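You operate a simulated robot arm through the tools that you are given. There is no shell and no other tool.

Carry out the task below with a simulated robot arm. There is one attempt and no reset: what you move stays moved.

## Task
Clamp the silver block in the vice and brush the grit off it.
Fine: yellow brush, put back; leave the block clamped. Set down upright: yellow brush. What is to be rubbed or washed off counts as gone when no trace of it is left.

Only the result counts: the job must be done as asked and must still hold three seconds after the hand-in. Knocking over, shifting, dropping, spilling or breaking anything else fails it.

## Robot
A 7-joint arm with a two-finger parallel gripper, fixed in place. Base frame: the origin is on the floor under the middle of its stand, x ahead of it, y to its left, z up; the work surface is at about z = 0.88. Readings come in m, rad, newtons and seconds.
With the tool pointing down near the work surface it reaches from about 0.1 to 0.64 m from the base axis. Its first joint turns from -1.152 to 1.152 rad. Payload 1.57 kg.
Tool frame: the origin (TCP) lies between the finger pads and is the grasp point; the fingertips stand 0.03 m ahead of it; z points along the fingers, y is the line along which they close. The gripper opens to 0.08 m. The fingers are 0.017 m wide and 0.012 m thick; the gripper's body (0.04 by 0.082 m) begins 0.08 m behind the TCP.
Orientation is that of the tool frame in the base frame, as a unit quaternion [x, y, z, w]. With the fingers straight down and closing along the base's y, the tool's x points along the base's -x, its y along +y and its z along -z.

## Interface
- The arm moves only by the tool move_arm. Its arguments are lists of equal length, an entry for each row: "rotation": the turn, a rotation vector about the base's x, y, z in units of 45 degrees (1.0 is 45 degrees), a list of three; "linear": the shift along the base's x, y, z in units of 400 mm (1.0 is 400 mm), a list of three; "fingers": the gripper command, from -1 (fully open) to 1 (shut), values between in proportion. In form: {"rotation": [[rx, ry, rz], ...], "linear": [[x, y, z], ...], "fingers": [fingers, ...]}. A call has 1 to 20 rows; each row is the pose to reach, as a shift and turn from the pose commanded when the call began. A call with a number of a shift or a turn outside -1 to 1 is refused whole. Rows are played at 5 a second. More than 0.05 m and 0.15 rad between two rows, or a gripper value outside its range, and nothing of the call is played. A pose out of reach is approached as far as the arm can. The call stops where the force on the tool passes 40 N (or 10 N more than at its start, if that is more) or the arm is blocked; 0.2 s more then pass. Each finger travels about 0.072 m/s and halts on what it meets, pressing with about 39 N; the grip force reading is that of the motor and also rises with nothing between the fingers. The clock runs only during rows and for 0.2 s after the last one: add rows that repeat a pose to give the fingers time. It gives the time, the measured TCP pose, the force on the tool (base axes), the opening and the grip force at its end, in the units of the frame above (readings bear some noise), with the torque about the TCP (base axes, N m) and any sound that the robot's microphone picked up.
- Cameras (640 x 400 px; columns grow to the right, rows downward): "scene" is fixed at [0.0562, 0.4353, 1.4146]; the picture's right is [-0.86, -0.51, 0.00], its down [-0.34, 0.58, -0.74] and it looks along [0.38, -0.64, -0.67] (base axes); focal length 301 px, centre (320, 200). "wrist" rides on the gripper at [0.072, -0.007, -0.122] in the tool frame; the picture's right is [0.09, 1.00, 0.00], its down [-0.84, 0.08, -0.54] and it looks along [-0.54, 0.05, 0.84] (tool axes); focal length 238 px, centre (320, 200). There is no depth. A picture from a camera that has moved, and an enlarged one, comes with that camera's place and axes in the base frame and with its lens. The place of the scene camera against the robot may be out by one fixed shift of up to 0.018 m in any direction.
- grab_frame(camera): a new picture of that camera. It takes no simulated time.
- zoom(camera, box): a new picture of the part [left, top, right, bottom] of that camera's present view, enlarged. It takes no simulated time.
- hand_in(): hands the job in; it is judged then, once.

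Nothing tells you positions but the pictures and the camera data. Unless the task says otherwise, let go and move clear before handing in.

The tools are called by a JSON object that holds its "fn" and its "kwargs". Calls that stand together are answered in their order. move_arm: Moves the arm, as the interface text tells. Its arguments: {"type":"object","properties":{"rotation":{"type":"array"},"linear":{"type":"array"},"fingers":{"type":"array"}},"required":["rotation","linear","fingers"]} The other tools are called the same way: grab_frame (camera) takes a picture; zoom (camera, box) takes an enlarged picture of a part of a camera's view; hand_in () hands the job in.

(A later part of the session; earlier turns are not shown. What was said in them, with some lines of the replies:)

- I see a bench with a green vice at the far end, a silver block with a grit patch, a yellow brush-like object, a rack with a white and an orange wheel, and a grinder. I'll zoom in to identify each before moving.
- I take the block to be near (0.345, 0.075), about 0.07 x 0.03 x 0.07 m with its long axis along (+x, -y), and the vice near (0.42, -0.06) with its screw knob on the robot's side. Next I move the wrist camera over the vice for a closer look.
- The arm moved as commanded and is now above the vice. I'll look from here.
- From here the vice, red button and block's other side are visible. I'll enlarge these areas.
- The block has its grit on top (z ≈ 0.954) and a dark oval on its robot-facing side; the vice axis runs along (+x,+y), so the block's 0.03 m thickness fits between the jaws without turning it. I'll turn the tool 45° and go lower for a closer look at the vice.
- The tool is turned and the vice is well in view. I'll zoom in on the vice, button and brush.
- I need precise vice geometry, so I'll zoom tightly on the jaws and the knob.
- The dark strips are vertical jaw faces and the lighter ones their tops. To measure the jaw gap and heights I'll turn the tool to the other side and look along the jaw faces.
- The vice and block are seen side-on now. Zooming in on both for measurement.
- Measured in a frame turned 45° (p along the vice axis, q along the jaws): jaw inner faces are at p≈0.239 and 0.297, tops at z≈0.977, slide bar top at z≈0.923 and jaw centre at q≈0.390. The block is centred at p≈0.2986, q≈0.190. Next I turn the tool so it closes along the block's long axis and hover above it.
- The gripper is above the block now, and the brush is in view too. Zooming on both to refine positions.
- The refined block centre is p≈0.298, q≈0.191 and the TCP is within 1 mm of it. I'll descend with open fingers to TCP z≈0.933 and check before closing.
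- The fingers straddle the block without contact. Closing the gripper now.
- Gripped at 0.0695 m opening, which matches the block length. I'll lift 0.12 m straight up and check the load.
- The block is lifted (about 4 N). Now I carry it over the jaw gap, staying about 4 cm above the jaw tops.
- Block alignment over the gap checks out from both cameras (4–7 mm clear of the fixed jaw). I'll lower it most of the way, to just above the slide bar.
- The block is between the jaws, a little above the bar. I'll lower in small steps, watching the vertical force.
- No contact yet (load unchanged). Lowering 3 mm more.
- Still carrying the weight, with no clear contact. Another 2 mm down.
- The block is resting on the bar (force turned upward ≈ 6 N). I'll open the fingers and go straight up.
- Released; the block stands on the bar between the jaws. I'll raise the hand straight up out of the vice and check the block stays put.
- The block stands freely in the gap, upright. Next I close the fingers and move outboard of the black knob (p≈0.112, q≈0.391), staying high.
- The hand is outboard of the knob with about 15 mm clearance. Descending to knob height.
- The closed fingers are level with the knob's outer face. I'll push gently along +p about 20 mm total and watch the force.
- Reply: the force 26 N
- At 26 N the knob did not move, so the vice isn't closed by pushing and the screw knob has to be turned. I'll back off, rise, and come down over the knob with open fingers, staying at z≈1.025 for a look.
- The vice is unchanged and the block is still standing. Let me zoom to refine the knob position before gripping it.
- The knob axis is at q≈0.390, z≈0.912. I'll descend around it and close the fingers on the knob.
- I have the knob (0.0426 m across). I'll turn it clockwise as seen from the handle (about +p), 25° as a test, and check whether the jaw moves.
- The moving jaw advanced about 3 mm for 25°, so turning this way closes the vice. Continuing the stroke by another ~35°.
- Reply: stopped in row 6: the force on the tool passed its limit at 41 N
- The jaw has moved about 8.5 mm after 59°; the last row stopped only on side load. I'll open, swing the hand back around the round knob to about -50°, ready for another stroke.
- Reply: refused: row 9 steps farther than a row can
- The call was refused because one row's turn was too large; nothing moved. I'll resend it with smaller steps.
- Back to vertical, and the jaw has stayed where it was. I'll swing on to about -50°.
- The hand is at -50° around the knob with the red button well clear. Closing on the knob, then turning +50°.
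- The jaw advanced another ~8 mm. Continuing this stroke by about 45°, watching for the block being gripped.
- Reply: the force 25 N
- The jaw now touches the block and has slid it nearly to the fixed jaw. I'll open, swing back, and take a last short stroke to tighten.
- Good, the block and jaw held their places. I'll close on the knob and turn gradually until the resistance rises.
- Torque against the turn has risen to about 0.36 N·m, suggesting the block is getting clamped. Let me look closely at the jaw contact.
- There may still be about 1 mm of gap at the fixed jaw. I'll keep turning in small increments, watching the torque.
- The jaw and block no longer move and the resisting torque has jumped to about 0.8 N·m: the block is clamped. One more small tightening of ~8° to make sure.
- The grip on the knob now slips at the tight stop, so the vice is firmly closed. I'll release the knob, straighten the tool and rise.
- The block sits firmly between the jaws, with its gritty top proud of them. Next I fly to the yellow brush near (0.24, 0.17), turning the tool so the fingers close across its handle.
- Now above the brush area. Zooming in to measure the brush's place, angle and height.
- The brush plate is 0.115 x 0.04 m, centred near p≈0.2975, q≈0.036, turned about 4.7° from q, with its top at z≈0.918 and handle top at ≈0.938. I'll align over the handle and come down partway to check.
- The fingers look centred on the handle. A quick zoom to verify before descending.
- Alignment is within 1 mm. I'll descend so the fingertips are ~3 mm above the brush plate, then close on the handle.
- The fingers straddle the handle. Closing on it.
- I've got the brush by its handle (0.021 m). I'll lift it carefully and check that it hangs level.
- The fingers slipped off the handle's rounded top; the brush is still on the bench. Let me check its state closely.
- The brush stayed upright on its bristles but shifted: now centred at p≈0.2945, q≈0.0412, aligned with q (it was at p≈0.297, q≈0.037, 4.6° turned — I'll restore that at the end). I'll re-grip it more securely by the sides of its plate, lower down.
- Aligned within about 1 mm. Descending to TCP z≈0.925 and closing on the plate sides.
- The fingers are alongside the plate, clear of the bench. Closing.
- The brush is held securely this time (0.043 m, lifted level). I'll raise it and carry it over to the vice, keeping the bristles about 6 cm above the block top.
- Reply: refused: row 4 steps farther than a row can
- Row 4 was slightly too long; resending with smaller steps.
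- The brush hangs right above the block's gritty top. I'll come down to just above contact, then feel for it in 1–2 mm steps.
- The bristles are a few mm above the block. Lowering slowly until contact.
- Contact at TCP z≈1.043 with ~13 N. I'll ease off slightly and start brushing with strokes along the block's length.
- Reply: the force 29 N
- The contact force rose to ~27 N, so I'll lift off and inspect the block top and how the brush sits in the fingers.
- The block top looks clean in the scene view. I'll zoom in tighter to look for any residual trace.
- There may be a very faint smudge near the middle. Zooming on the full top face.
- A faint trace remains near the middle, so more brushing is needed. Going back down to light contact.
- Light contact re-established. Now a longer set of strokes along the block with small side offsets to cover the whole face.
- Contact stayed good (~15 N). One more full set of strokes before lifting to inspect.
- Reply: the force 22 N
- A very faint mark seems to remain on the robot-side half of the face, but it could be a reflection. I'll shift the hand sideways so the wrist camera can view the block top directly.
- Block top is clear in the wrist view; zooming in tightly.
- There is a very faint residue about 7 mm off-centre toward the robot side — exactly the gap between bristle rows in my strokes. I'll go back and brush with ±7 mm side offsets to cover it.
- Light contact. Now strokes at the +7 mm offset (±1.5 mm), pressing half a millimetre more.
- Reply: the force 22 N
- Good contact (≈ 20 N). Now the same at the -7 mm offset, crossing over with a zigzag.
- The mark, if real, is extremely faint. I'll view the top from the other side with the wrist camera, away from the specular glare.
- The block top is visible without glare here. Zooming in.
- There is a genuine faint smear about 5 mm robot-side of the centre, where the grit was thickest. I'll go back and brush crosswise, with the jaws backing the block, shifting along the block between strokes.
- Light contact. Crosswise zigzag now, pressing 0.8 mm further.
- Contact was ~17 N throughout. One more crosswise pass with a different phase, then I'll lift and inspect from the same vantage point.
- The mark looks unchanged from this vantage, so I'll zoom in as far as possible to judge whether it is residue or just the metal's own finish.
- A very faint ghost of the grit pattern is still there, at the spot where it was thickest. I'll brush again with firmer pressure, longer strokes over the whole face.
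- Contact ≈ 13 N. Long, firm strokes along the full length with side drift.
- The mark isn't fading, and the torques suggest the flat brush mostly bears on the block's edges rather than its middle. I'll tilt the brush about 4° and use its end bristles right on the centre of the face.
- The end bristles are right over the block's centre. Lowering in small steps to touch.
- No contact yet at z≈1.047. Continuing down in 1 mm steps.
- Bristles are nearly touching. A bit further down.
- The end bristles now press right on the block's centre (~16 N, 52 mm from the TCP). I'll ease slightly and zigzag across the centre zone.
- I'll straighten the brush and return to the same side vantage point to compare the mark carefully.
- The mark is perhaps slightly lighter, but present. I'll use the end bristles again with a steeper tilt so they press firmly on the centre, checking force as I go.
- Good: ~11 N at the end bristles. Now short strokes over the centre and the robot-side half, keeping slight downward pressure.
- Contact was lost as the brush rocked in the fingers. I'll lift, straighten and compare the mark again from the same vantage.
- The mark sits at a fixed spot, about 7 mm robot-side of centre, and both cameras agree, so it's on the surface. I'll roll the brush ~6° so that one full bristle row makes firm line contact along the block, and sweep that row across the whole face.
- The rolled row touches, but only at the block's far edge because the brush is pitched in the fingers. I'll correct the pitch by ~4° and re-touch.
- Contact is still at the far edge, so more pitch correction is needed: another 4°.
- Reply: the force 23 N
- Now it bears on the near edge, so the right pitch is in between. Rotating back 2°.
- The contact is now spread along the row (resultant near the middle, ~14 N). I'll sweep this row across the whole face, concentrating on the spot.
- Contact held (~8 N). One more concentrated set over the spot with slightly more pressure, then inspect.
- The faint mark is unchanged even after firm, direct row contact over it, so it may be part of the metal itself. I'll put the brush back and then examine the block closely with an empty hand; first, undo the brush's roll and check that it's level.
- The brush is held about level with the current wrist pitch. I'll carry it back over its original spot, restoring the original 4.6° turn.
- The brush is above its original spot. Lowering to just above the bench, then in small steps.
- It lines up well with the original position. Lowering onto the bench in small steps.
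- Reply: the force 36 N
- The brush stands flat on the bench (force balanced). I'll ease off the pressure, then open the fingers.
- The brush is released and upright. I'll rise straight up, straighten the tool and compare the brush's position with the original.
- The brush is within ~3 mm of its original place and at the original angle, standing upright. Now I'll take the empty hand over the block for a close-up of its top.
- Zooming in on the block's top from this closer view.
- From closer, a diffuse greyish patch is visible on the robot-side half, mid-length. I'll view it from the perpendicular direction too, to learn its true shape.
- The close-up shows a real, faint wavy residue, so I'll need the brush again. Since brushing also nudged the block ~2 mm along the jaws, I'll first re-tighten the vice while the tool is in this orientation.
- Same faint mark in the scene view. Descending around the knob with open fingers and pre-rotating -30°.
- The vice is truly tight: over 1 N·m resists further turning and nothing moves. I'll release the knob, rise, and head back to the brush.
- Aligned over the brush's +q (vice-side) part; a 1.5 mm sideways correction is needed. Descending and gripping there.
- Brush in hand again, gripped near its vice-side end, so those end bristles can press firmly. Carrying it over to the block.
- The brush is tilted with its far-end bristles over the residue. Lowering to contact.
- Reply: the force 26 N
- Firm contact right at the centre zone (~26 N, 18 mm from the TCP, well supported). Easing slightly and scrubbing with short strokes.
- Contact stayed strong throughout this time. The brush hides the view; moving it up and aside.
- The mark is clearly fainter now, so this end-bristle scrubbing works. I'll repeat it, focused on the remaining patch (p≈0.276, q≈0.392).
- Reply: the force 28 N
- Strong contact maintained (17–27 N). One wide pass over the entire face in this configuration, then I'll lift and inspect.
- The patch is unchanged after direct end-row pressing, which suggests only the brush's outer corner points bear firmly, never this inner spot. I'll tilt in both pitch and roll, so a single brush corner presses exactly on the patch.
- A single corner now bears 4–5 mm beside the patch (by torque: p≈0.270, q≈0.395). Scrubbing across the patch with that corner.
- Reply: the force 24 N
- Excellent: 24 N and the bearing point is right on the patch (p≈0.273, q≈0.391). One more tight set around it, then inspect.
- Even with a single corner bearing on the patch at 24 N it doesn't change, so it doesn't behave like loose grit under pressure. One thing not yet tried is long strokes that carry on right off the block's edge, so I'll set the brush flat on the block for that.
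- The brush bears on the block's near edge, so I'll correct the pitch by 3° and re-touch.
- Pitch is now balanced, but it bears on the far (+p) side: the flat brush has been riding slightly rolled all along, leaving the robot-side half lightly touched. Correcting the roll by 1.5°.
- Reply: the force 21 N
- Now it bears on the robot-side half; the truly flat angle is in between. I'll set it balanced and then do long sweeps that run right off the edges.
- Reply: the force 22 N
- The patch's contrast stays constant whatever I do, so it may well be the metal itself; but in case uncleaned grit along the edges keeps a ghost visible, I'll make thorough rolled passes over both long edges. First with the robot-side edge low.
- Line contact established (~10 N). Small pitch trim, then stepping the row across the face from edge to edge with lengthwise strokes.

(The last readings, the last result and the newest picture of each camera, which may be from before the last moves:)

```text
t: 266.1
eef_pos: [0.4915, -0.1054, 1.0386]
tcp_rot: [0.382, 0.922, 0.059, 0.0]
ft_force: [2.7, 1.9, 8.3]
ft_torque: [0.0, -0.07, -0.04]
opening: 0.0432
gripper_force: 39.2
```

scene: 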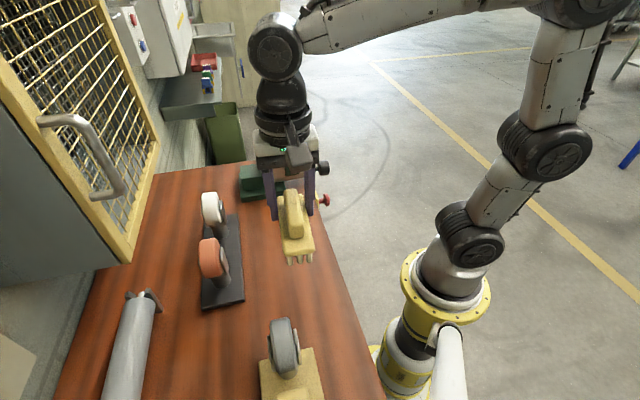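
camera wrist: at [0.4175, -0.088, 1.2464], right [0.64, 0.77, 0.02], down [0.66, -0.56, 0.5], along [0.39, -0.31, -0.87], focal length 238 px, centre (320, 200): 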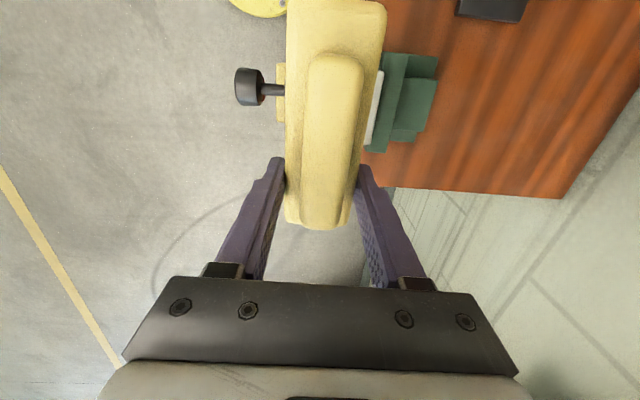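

Contact is right at the robot-side edge at the far end. Repeat the pass with the pitch trimmed so the near end bears as well.

{"fn": "move_arm", "kwargs": {"rotation": [[-0.0236, -0.0236, 0], [-0.0236, -0.0236, 0], [-0.0236, -0.0236, 0], [-0.0236, -0.0236, 0], [-0.0236, -0.0236, 0], [-0.0236, -0.0236, 0], [-0.0236, -0.0236, 0], [-0.0236, -0.0236, 0], [-0.0236, -0.0236, 0], [-0.0236, -0.0236, 0], [-0.0236, -0.0236, 0], [-0.0236, -0.0236, 0], [-0.0236, -0.0236, 0], [-0.0236, -0.0236, 0], [-0.0236, -0.0236, 0], [-0.0236, -0.0236, 0], [-0.0236, -0.0236, 0], [-0.0236, -0.0236, 0], [-0.0236, -0.0236, 0]], "linear": [[0.0071, 0.0071, 0.002], [0.0248, -0.0106, 0.002], [-0.0035, 0.0177, 0.002], [0.0284, -0.0071, 0.002], [0, 0.0213, 0.002], [0.0337, -0.0018, 0.002], [0.0053, 0.0266, 0.002], [0.039, 0.0035, 0.002], [0.0106, 0.0319, 0.002], [0.0443, 0.0088, 0.002], [0.0159, 0.0372, 0.002], [0.0514, 0.0159, 0.002], [0.023, 0.0443, 0.002], [0.0584, 0.023, 0.002], [0.03, 0.0584, 0.002], [0.0655, 0.0301, 0.002], [0.05, 0.05, 0.002], [0.0248, 0.0248, 0.002], [0.0071, 0.0071, 0.002]], "fingers": [1, 1, 1, 1, 1, 1, 1, 1, 1, 1, 1, 1, 1, 1, 1, 1, 1, 1, 1]}}

{"fn": "move_arm", "kwargs": {"rotation": [[0, 0, 0], [0, 0, 0], [0, 0, 0], [0, 0, 0]], "linear": [[0, 0, 0.06], [0, 0, 0.12], [0, 0, 0.2], [0, 0, 0.2]], "fingers": [1, 1, 1, 1]}}

{"fn": "zoom", "kwargs": {"camera": "scene", "box": [270, 136, 300, 160]}}

```text
t: 270.1
eef_pos: [0.4932, -0.1007, 1.0393]
tcp_rot: [0.381, 0.923, 0.054, 0.013]
ft_force: [0.4, -0.2, -2.1]
ft_torque: [0.0, -0.03, -0.01]
opening: 0.0431
gripper_force: 38.8
```

```text
t: 271.1
eef_pos: [0.4937, -0.1012, 1.1192]
tcp_rot: [0.381, 0.923, 0.054, 0.012]
ft_force: [-0.3, 0.6, -1.8]
ft_torque: [-0.02, -0.02, -0.02]
opening: 0.0432
gripper_force: 39.0
```

```text
16.00 times, centred on (285, 148) of scene
camera zoom: at [0.0562, 0.4353, 1.4146], right [-0.86, -0.51, 0.0], down [-0.34, 0.58, -0.74], along [0.38, -0.64, -0.67], focal length 4810 px, centre (880, 1032)
```

zoom: 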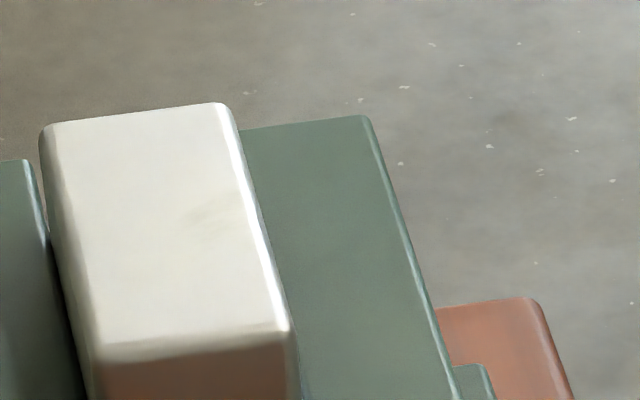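

The block has been dragged several millimetres along the jaws (and the mark moved with it, so it's on the block itself). Checking how the block sits in the vice.

{"fn": "zoom", "kwargs": {"camera": "scene", "box": [255, 130, 315, 190]}}

{"fn": "grab_frame", "kwargs": {"camera": "wrist"}}

```text
6.67 times, centred on (285, 160) of scene
camera zoom: at [0.0562, 0.4353, 1.4146], right [-0.86, -0.51, 0.0], down [-0.34, 0.58, -0.74], along [0.38, -0.64, -0.67], focal length 2004 px, centre (553, 467)
```

zoom: 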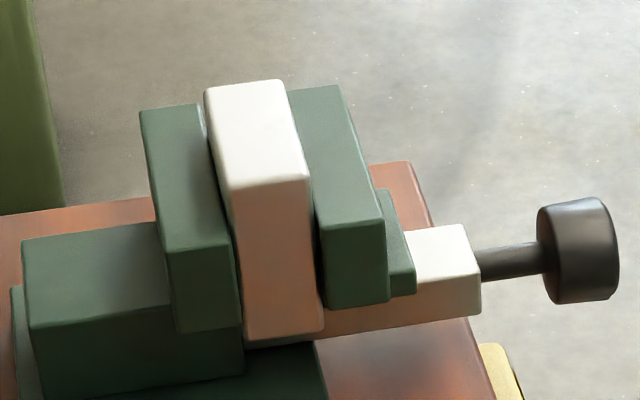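

```text
taken
camera wrist: at [0.4301, -0.0677, 1.2416], right [0.63, 0.77, 0.11], down [0.61, -0.58, 0.53], along [0.47, -0.27, -0.84], focal length 238 px, centre (320, 200)
```

wrist: 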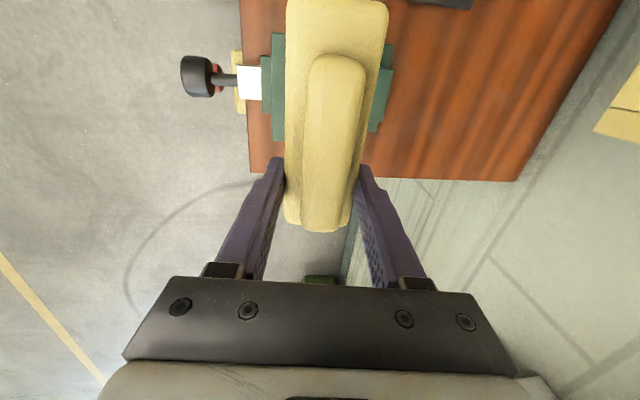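

The block is still firmly between the jaws, about 9 mm further along. After many direct passes with every kind of contact, the faint patch is constant and fixed to the block, so I judge it to be the metal's own tint; the grit is gone. I'll return the brush now, straightening it on the way.

{"fn": "move_arm", "kwargs": {"rotation": [[-0.0573, 0.0448, 0], [-0.1146, 0.0896, 0], [-0.1146, 0.0896, 0]], "linear": [[0, 0, 0.01], [0, 0, 0.02], [0, 0, 0.02]], "fingers": [1, 1, 1]}}

{"fn": "move_arm", "kwargs": {"rotation": [[0, 0, 0], [0, 0, 0], [0, 0, 0], [0, 0, 0], [0, 0, 0], [0, 0, 0], [0, 0, -0.03], [0, 0, -0.06], [0, 0, -0.0933], [0, 0, -0.0933], [0, 0, -0.0933]], "linear": [[-0.06, 0.066, 0], [-0.12, 0.132, 0], [-0.18, 0.198, 0], [-0.24, 0.264, 0], [-0.3, 0.33, 0], [-0.36, 0.396, 0], [-0.42, 0.462, 0], [-0.48, 0.528, 0], [-0.54, 0.594, 0], [-0.5965, 0.6603, 0], [-0.5965, 0.6603, 0]], "fingers": [1, 1, 1, 1, 1, 1, 1, 1, 1, 1, 1]}}

{"fn": "grab_frame", "kwargs": {"camera": "wrist"}}

{"fn": "zoom", "kwargs": {"camera": "scene", "box": [255, 130, 315, 190]}}

{"fn": "zoom", "kwargs": {"camera": "scene", "box": [272, 140, 296, 158]}}

```text
t: 271.9
eef_pos: [0.4943, -0.1013, 1.1277]
tcp_rot: [0.382, 0.924, -0.001, -0.001]
ft_force: [0.7, -1.0, -1.1]
ft_torque: [-0.05, -0.01, -0.03]
opening: 0.0433
gripper_force: 39.4
```

```text
t: 274.3
eef_pos: [0.2531, 0.1617, 1.1275]
tcp_rot: [0.415, 0.91, 0.0, -0.003]
ft_force: [-0.1, 0.3, -0.6]
ft_torque: [-0.03, 0.02, 0.02]
opening: 0.0431
gripper_force: 39.7
```

```text
taken
camera wrist: at [0.2024, 0.2102, 1.2501], right [0.69, 0.72, 0.0], down [0.61, -0.58, 0.54], along [0.39, -0.38, -0.84], focal length 238 px, centre (320, 200)
```

wrist: 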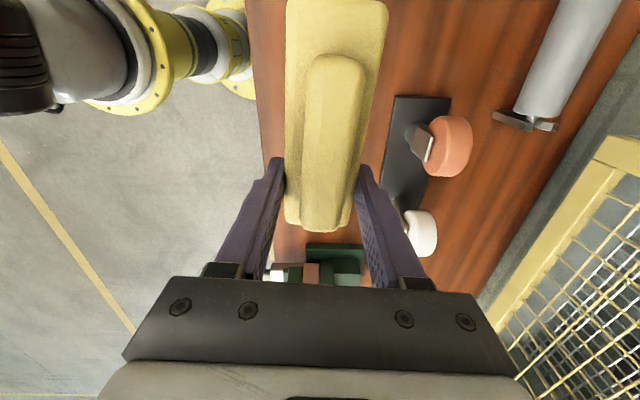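

```text
6.67 times, centred on (285, 160) of scene
camera zoom: at [0.0562, 0.4353, 1.4146], right [-0.86, -0.51, 0.0], down [-0.34, 0.58, -0.74], along [0.38, -0.64, -0.67], focal length 2004 px, centre (553, 467)
```

zoom: 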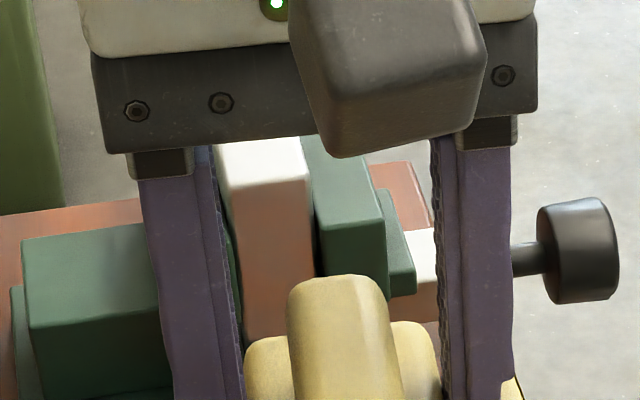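

```text
16.00 times, centred on (284, 149) of scene
camera zoom: at [0.0562, 0.4353, 1.4146], right [-0.86, -0.51, 0.0], down [-0.34, 0.58, -0.74], along [0.38, -0.64, -0.67], focal length 4810 px, centre (896, 1016)
```

zoom: 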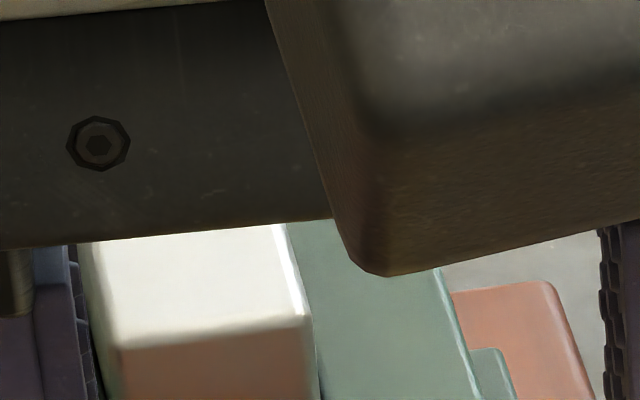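

Over the brush's original place. Descending to just above the bench.

{"fn": "move_arm", "kwargs": {"rotation": [[0, 0, 0], [0, 0, 0], [0, 0, 0], [0, 0, 0], [0, 0, 0], [0, 0, 0], [0, 0, 0]], "linear": [[0, 0, -0.1], [0, 0, -0.2], [0, 0, -0.3], [0, 0, -0.4], [0, 0, -0.46], [0, 0, -0.49], [0, 0, -0.49]], "fingers": [1, 1, 1, 1, 1, 1, 1]}}

{"fn": "zoom", "kwargs": {"camera": "scene", "box": [265, 250, 335, 330]}}

```text
t: 275.9
eef_pos: [0.2549, 0.1624, 0.9324]
tcp_rot: [0.416, 0.909, -0.001, -0.002]
ft_force: [0.2, -0.1, -0.6]
ft_torque: [-0.03, -0.03, 0.04]
opening: 0.0429
gripper_force: 38.9
```

```text
5.00 times, centred on (300, 290) of scene
camera zoom: at [0.0562, 0.4353, 1.4146], right [-0.86, -0.51, 0.0], down [-0.34, 0.58, -0.74], along [0.38, -0.64, -0.67], focal length 1503 px, centre (420, -250)
```

zoom: 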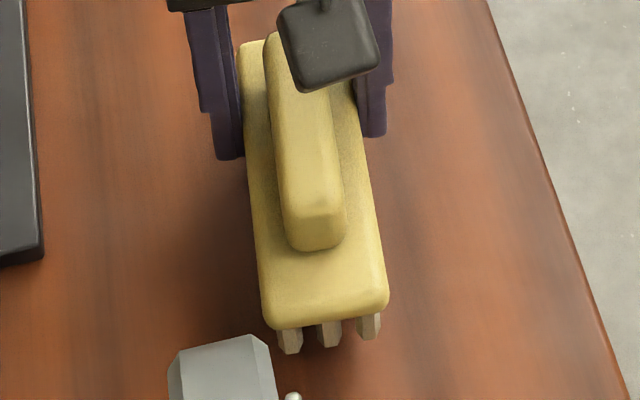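

It lines up with the original outline. Lowering in small steps to the bench.

{"fn": "move_arm", "kwargs": {"rotation": [[0, 0, 0], [0, 0, 0], [0, 0, 0]], "linear": [[0, 0, -0.01], [0, 0, -0.0175], [0, 0, -0.0175]], "fingers": [1, 1, 1]}}

{"fn": "move_arm", "kwargs": {"rotation": [[0, 0, 0], [0, 0, 0]], "linear": [[0, 0, -0.004], [0, 0, -0.004]], "fingers": [1, 1]}}

{"fn": "move_arm", "kwargs": {"rotation": [[0, 0, 0], [0, 0, 0]], "linear": [[0, 0, -0.003], [0, 0, -0.003]], "fingers": [1, 1]}}

{"fn": "move_arm", "kwargs": {"rotation": [[0, 0, 0], [0, 0, 0]], "linear": [[0, 0, -0.003], [0, 0, -0.003]], "fingers": [1, 1]}}

```text
t: 276.7
eef_pos: [0.2565, 0.1633, 0.926]
tcp_rot: [0.415, 0.91, -0.001, -0.003]
ft_force: [-1.4, -0.6, -0.7]
ft_torque: [-0.01, -0.01, 0.03]
opening: 0.0433
gripper_force: 39.1
```

```text
t: 277.3
eef_pos: [0.2545, 0.1621, 0.9236]
tcp_rot: [0.414, 0.91, -0.001, -0.003]
ft_force: [0.3, 0.2, -1.6]
ft_torque: [-0.02, -0.01, 0.02]
opening: 0.0431
gripper_force: 38.8
```

```text
t: 277.9
eef_pos: [0.256, 0.1621, 0.9224]
tcp_rot: [0.416, 0.909, -0.001, -0.002]
ft_force: [-1.0, 0.4, -1.8]
ft_torque: [-0.06, -0.01, 0.01]
opening: 0.0432
gripper_force: 38.9
```

```text
t: 278.5
eef_pos: [0.2553, 0.163, 0.9198]
tcp_rot: [0.416, 0.909, -0.002, -0.002]
ft_force: [0.0, 0.4, -1.7]
ft_torque: [-0.04, -0.02, 0.0]
opening: 0.0432
gripper_force: 39.3
```

{"fn": "move_arm", "kwargs": {"rotation": [[0, 0, 0], [0, 0, 0]], "linear": [[0, 0, -0.0025], [0, 0, -0.0025]], "fingers": [1, 1]}}

{"fn": "move_arm", "kwargs": {"rotation": [[0, 0, 0], [0, 0, 0]], "linear": [[0, 0, -0.0025], [0, 0, -0.0025]], "fingers": [1, 1]}}

{"fn": "move_arm", "kwargs": {"rotation": [[0, 0, 0], [0, 0, 0]], "linear": [[0, 0, -0.0025], [0, 0, -0.0025]], "fingers": [1, 1]}}

```text
t: 279.1
eef_pos: [0.2556, 0.1618, 0.9199]
tcp_rot: [0.415, 0.91, -0.001, -0.002]
ft_force: [0.4, 0.1, -1.3]
ft_torque: [-0.05, 0.02, -0.03]
opening: 0.0432
gripper_force: 38.6
```

```text
t: 279.7
eef_pos: [0.2543, 0.1627, 0.9202]
tcp_rot: [0.415, 0.91, 0.0, -0.002]
ft_force: [-0.3, -0.1, -0.9]
ft_torque: [-0.03, -0.03, -0.02]
opening: 0.0431
gripper_force: 39.5
```

```text
t: 280.3
eef_pos: [0.2556, 0.161, 0.9181]
tcp_rot: [0.415, 0.91, 0.0, -0.002]
ft_force: [-4.6, -1.9, 10.4]
ft_torque: [-0.15, -0.17, -0.11]
opening: 0.0435
gripper_force: 39.2
```

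Touching the bench. A touch more to settle it flat, then ease and release.

{"fn": "move_arm", "kwargs": {"rotation": [[0, 0, 0], [0, 0, 0], [0, 0, 0], [0, 0, 0]], "linear": [[0, 0, -0.002], [0, 0, -0.002], [0, 0, 0.001], [0, 0, 0.001]], "fingers": [1, 1, 1, 1]}}

{"fn": "move_arm", "kwargs": {"rotation": [[0, 0, 0], [0, 0, 0], [0, 0, 0], [0, 0, 0]], "linear": [[0, 0, 0], [0, 0, 0], [0, 0, 0], [0, 0, 0]], "fingers": [-0.1, -0.4, -0.6, -0.6]}}

{"fn": "move_arm", "kwargs": {"rotation": [[0, 0, 0], [0, 0, 0], [0, 0, 0], [0, 0, 0], [0, 0, 0], [0, 0, 0]], "linear": [[0, 0, 0.06], [0, 0, 0.14], [0, 0, 0.24], [0, 0, 0.34], [0, 0, 0.44], [0, 0, 0.44]], "fingers": [-0.6, -0.6, -0.6, -0.6, -0.6, -0.6]}}

{"fn": "zoom", "kwargs": {"camera": "scene", "box": [265, 250, 335, 330]}}

{"fn": "zoom", "kwargs": {"camera": "wrist", "box": [260, 0, 400, 180]}}

```text
t: 281.3
eef_pos: [0.2559, 0.162, 0.9185]
tcp_rot: [0.415, 0.91, -0.001, -0.002]
ft_force: [-3.2, -1.6, 16.6]
ft_torque: [-0.26, -0.31, -0.05]
opening: 0.0429
gripper_force: 39.0
```

```text
t: 282.3
eef_pos: [0.2569, 0.1617, 0.9196]
tcp_rot: [0.415, 0.91, 0.0, -0.002]
ft_force: [0.3, -0.3, -0.4]
ft_torque: [-0.03, 0.0, -0.04]
opening: 0.0641
gripper_force: 0.1
```

```text
t: 283.7
eef_pos: [0.2556, 0.1619, 1.0946]
tcp_rot: [0.415, 0.91, -0.001, -0.003]
ft_force: [0.3, 0.4, -1.0]
ft_torque: [-0.02, -0.01, 0.0]
opening: 0.0641
gripper_force: 0.0
```

```text
5.00 times, centred on (300, 290) of scene
camera zoom: at [0.0562, 0.4353, 1.4146], right [-0.86, -0.51, 0.0], down [-0.34, 0.58, -0.74], along [0.38, -0.64, -0.67], focal length 1503 px, centre (420, -250)
```

zoom: 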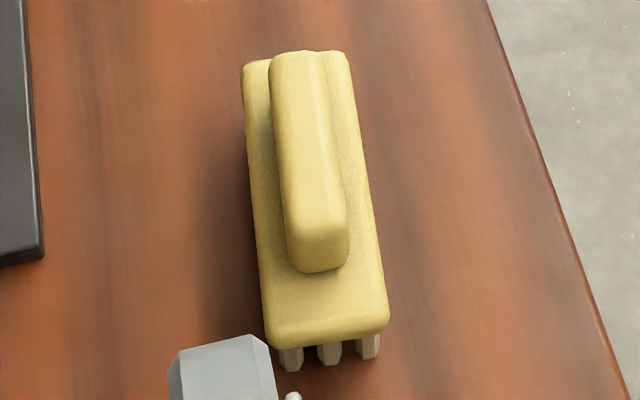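

```text
2.22 times, centred on (330, 90) of wrist
camera zoom: at [0.2029, 0.2117, 1.2169], right [0.69, 0.72, 0.0], down [0.61, -0.58, 0.54], along [0.39, -0.37, -0.84], focal length 530 px, centre (298, 444)
```

zoom: 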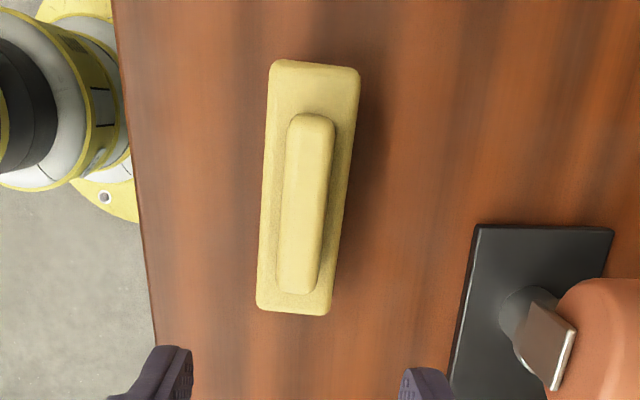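

The brush stands upright, matching its original place and angle almost exactly. Now I go to the vice to inspect the block and check the clamping.

{"fn": "move_arm", "kwargs": {"rotation": [[0, 0, 0.125], [0, 0, 0.25], [0, 0, 0.375], [0, 0, 0.5], [0, 0, 0.625], [0, 0, 0.75], [0, 0, 0.875], [0, 0, 1.0]], "linear": [[0.034, -0.037, 0.01], [0.067, -0.0735, 0.02], [0.101, -0.11, 0.02], [0.1345, -0.147, 0.02], [0.168, -0.184, 0.02], [0.202, -0.2205, 0.02], [0.235, -0.257, 0.02], [0.269, -0.294, 0.02]], "fingers": [-1, -1, -1, -1, -1, -1, -1, -1]}}

{"fn": "move_arm", "kwargs": {"rotation": [[0, 0, 0.125], [0, 0, 0.25], [0, 0, 0.375], [0, 0, 0.5], [0, 0, 0.625], [0, 0, 0.75], [0, 0, 0.875], [0, 0, 1.0], [0, 0, 1.0]], "linear": [[0.034, -0.037, 0], [0.067, -0.0735, 0], [0.101, -0.11, 0], [0.1345, -0.147, 0], [0.168, -0.184, 0], [0.202, -0.2205, 0], [0.235, -0.257, 0], [0.269, -0.294, 0], [0.269, -0.294, 0]], "fingers": [-1, -1, -1, -1, -1, -1, -1, -1, -1]}}

{"fn": "move_arm", "kwargs": {"rotation": [[0, 0, 0.093], [0, 0, 0.093], [0, 0, 0.093], [0, 0, 0.093]], "linear": [[0, 0, 0], [-0.01, -0.01, -0.08], [-0.02, -0.02, -0.14], [-0.02, -0.02, -0.14]], "fingers": [-1, -1, -1, -1]}}

{"fn": "grab_frame", "kwargs": {"camera": "wrist"}}

```text
t: 285.5
eef_pos: [0.3639, 0.0429, 1.1028]
tcp_rot: [0.035, 0.999, -0.001, -0.001]
ft_force: [0.0, 1.2, -0.2]
ft_torque: [0.03, 0.0, 0.01]
opening: 0.08
gripper_force: 0.0
```

```text
t: 287.5
eef_pos: [0.4708, -0.0745, 1.1022]
tcp_rot: [-0.35, 0.937, -0.001, -0.002]
ft_force: [-0.1, 0.8, -0.5]
ft_torque: [0.0, -0.02, 0.0]
opening: 0.08
gripper_force: 0.0
```

```text
t: 288.5
eef_pos: [0.4621, -0.0796, 1.046]
tcp_rot: [-0.383, 0.924, -0.002, 0.0]
ft_force: [-0.6, 0.4, 0.8]
ft_torque: [0.02, 0.03, 0.01]
opening: 0.08
gripper_force: 0.2
```

```text
taken
camera wrist: at [0.4161, -0.1373, 1.1687], right [-0.77, 0.64, 0.0], down [0.53, 0.65, 0.54], along [0.35, 0.41, -0.84], focal length 238 px, centre (320, 200)
```

wrist: 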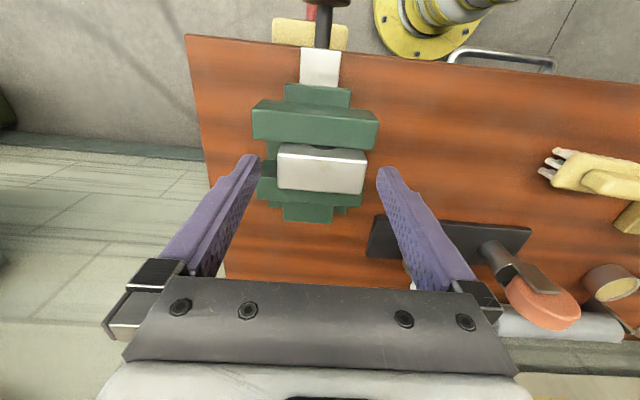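

{"fn": "zoom", "kwargs": {"camera": "wrist", "box": [262, 130, 382, 210]}}

{"fn": "zoom", "kwargs": {"camera": "wrist", "box": [295, 145, 345, 195]}}

{"fn": "zoom", "kwargs": {"camera": "wrist", "box": [240, 90, 390, 230]}}

```text
5.00 times, centred on (322, 170) of wrist
camera zoom: at [0.4161, -0.1373, 1.1687], right [-0.77, 0.64, 0.0], down [0.53, 0.65, 0.54], along [0.35, 0.41, -0.84], focal length 1192 px, centre (310, 350)
```

zoom: 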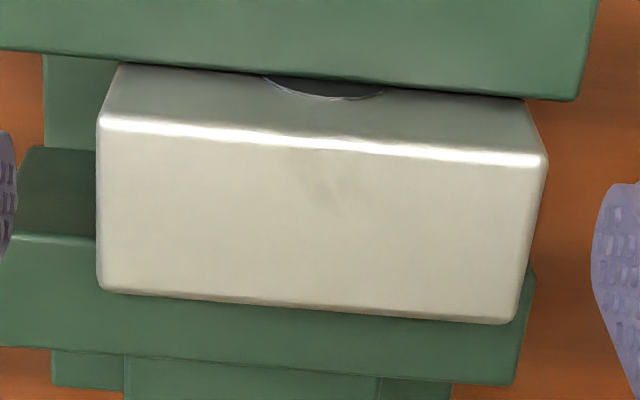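

```text
8.00 times, centred on (320, 170) of wrist
camera zoom: at [0.4161, -0.1373, 1.1687], right [-0.77, 0.64, 0.0], down [0.53, 0.65, 0.54], along [0.35, 0.41, -0.84], focal length 1907 px, centre (320, 440)
```

zoom: 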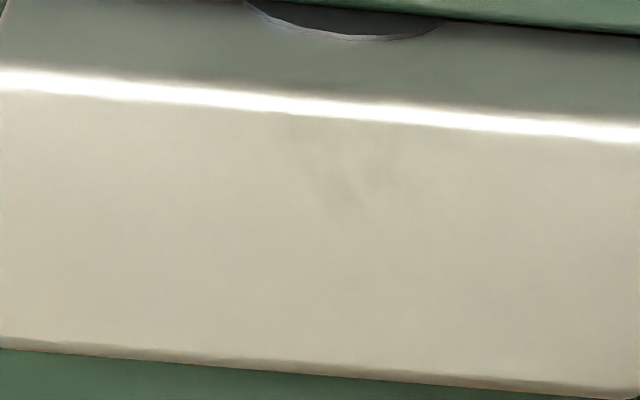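

```text
2.86 times, centred on (315, 160) of wrist
camera zoom: at [0.4161, -0.1373, 1.1687], right [-0.77, 0.64, 0.0], down [0.53, 0.65, 0.54], along [0.35, 0.41, -0.84], focal length 681 px, centre (334, 314)
```

zoom: 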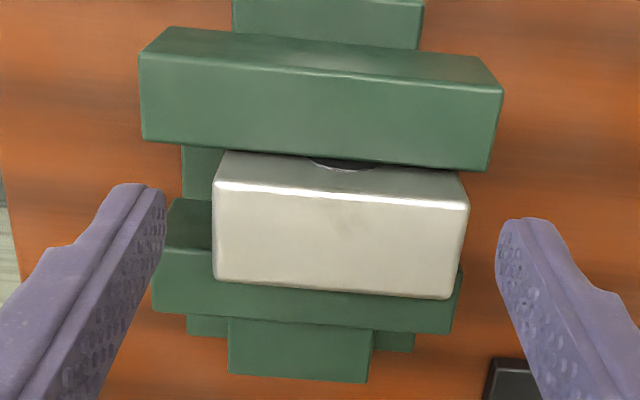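

The block sits squarely between the jaws and its face is clean apart from that unchanging faint tint. Since it slid a little during brushing, I'll re-check the screw's tightness once more.

{"fn": "move_arm", "kwargs": {"rotation": [[0, 0, 0], [0, 0, 0], [0, 0, 0], [0, 0, 0], [0, 0, 0], [0, 0, 0], [0, 0, 0], [0, 0, 0], [0, 0, 0]], "linear": [[0, 0, 0.1], [-0.066, -0.0725, 0.1], [-0.132, -0.145, 0.1], [-0.198, -0.2173, 0.1], [-0.198, -0.2173, 0], [-0.198, -0.2173, -0.1], [-0.198, -0.2173, -0.2], [-0.198, -0.2173, -0.3], [-0.198, -0.2173, -0.335]], "fingers": [-1, -1, -1, -1, -1, -1, -1, -1, -1]}}

{"fn": "move_arm", "kwargs": {"rotation": [[-0.12, -0.12, 0], [-0.24, -0.24, 0], [-0.36, -0.36, 0], [-0.47, -0.47, 0], [-0.47, -0.47, 0], [-0.47, -0.47, 0], [-0.47, -0.47, 0], [-0.47, -0.47, 0]], "linear": [[0, 0, 0], [0, 0, 0], [0, 0, 0], [0, 0, 0], [0, 0, 0], [0, 0, 0], [0, 0, 0], [0, 0, 0]], "fingers": [-1, -1, -1, -1, 0, 1, 1, 1]}}

{"fn": "move_arm", "kwargs": {"rotation": [[0.06, 0.06, 0], [0.12, 0.12, 0], [0.12, 0.12, 0]], "linear": [[0, 0, 0], [0, 0, 0], [0, 0, 0]], "fingers": [1, 1, 1]}}

{"fn": "move_arm", "kwargs": {"rotation": [[0.06, 0.06, 0], [0.12, 0.12, 0], [0.12, 0.12, 0]], "linear": [[0, 0, 0], [0, 0, 0], [0, 0, 0]], "fingers": [1, 1, 1]}}

{"fn": "zoom", "kwargs": {"camera": "scene", "box": [255, 130, 335, 200]}}

```text
t: 290.5
eef_pos: [0.3847, -0.168, 0.9122]
tcp_rot: [-0.384, 0.923, -0.002, -0.001]
ft_force: [-0.7, -0.1, 0.3]
ft_torque: [-0.01, 0.0, 0.01]
opening: 0.0799
gripper_force: 0.0
```

```text
t: 292.3
eef_pos: [0.3841, -0.1685, 0.9128]
tcp_rot: [-0.369, 0.892, -0.24, 0.099]
ft_force: [2.7, -2.5, 0.5]
ft_torque: [0.41, -0.38, -0.19]
opening: 0.043
gripper_force: 44.8
```

```text
t: 293.1
eef_pos: [0.3839, -0.1685, 0.9129]
tcp_rot: [-0.376, 0.906, -0.181, 0.073]
ft_force: [3.7, 1.3, 1.1]
ft_torque: [-0.24, -0.15, -0.17]
opening: 0.0428
gripper_force: 45.0
```

```text
t: 293.9
eef_pos: [0.3839, -0.1681, 0.912]
tcp_rot: [-0.38, 0.916, -0.12, 0.049]
ft_force: [3.1, 1.5, -1.0]
ft_torque: [-0.66, -1.06, -0.02]
opening: 0.0424
gripper_force: 45.2
```

```text
5.71 times, centred on (295, 165) of scene
camera zoom: at [0.0562, 0.4354, 1.4146], right [-0.86, -0.51, 0.0], down [-0.34, 0.58, -0.74], along [0.38, -0.64, -0.67], focal length 1718 px, centre (463, 400)
```

zoom: 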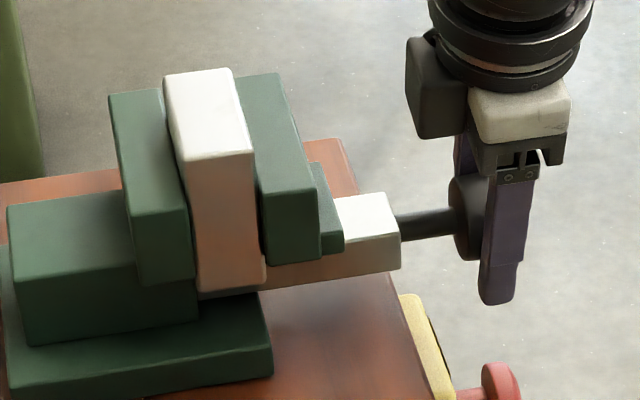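

The screw resists with about 1.2 N·m and nothing moves, so the block is tightly clamped. Releasing the knob, straightening and moving clear.

{"fn": "move_arm", "kwargs": {"rotation": [[0, 0, 0], [0, 0, 0], [0.12, 0.12, 0], [0.23, 0.23, 0], [0.23, 0.23, 0], [0.23, 0.23, 0], [0.23, 0.23, 0]], "linear": [[0, 0, 0], [0, 0, 0], [0, 0, 0.08], [0, 0, 0.18], [0, 0, 0.3], [0, 0, 0.42], [0, 0, 0.42]], "fingers": [-1, -1, -1, -1, -1, -1, -1]}}

{"fn": "move_arm", "kwargs": {"rotation": [[0, 0, 0], [0, 0, 0], [0, 0, 0], [0, 0, 0], [0, 0, 0]], "linear": [[-0.05, 0.03, 0.1], [-0.1, 0.06, 0.2], [-0.15, 0.09, 0.28], [-0.15, 0.09, 0.28], [-0.15, 0.09, 0.28]], "fingers": [-1, -1, -1, -1, -1]}}

{"fn": "grab_frame", "kwargs": {"camera": "scene"}}

{"fn": "zoom", "kwargs": {"camera": "scene", "box": [255, 130, 335, 200]}}

{"fn": "zoom", "kwargs": {"camera": "scene", "box": [272, 140, 302, 164]}}

{"fn": "grab_frame", "kwargs": {"camera": "wrist"}}

```text
t: 295.5
eef_pos: [0.3851, -0.1672, 1.0805]
tcp_rot: [-0.383, 0.924, -0.002, 0.0]
ft_force: [0.3, -0.6, 0.8]
ft_torque: [-0.01, 0.0, -0.02]
opening: 0.0802
gripper_force: 0.1
```

```text
t: 296.7
eef_pos: [0.3231, -0.1307, 1.1931]
tcp_rot: [-0.383, 0.924, -0.002, -0.001]
ft_force: [-0.2, 0.6, -0.1]
ft_torque: [0.01, 0.03, 0.01]
opening: 0.0801
gripper_force: 0.0
```

```text
taken
```

scene: 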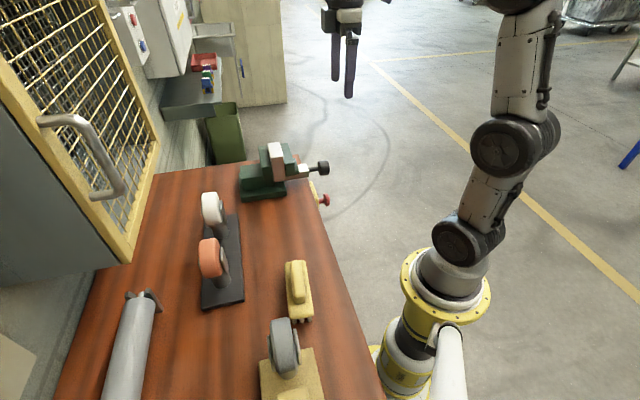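

```text
5.71 times, centred on (295, 165) of scene
camera zoom: at [0.0562, 0.4353, 1.4146], right [-0.86, -0.51, 0.0], down [-0.34, 0.58, -0.74], along [0.38, -0.64, -0.67], focal length 1718 px, centre (463, 400)
```

zoom: 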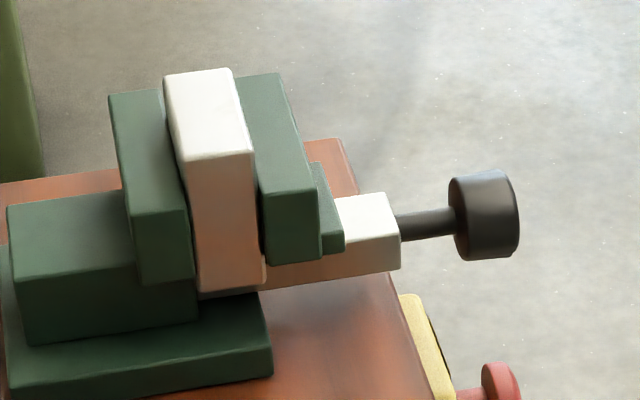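

```text
16.00 times, centred on (287, 152) of scene
camera zoom: at [0.0562, 0.4353, 1.4146], right [-0.86, -0.51, 0.0], down [-0.34, 0.58, -0.74], along [0.38, -0.64, -0.67], focal length 4810 px, centre (848, 968)
```

zoom: 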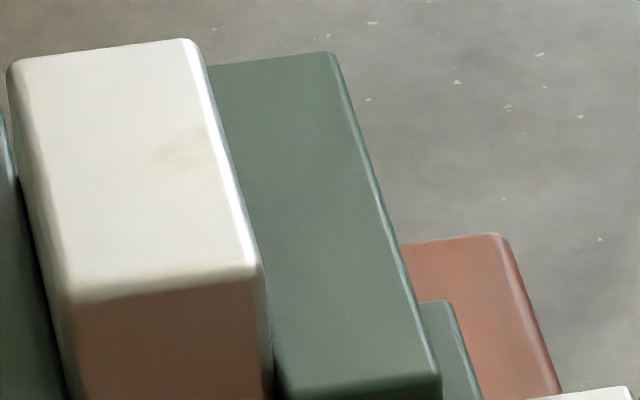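

```text
taken
camera wrist: at [0.277, -0.1875, 1.315], right [-0.77, 0.64, 0.0], down [0.54, 0.65, 0.54], along [0.35, 0.41, -0.84], focal length 238 px, centre (320, 200)
```

wrist: 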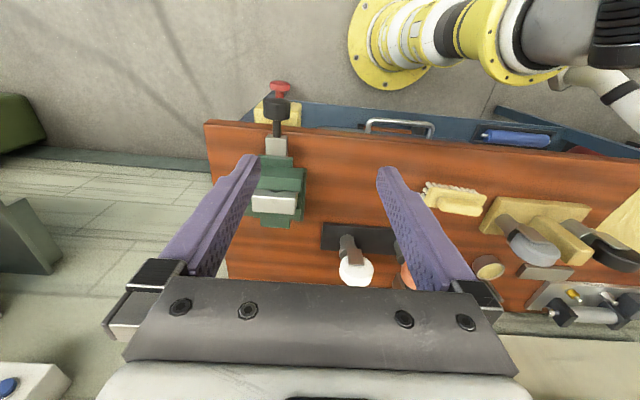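

All is in place: the block is clamped tight, the brush stands upright on its original spot, and nothing else looks disturbed. One faint smudge on the block's top never changed under repeated direct brushing. I take it for the metal's own tint, though I can't fully rule out leftover grit. The hand is empty and clear, so I'm handing in.

{"fn": "hand_in", "kwargs": {}}

```text
The job is handed in.
```

I handed the job in with the block clamped and brushed, but a faint smudge is still visible on its top face. I can't rule out that the smudge is leftover grit.

- **Block:** It is clamped in the vice, and I re-tightened the screw at the end. The knob resisted about 1.2 N·m without the jaw moving. During brushing the block slid roughly 9 mm along the jaws, but it is still well between them.
- **Grit:** The first pass removed nearly all of it. The smudge is about 7 mm from the centre, on the robot's side. It stayed the same through many more passes, flat and tilted, pressing with up to about 27 N. I concluded it is part of the metal, but that is a judgement, not something I could confirm.
- **Brush:** It is back upright at its original spot and angle, as closely as the camera views show. On the first pick-up my fingers slipped off its handle. It stayed upright but moved a few millimetres and turned about 5 degrees, which I corrected when I put it back.
- **Everything else:** I saw nothing else moved or knocked. At one point I pushed the vice knob with about 26 N to see if it closed by pushing; it did not move.
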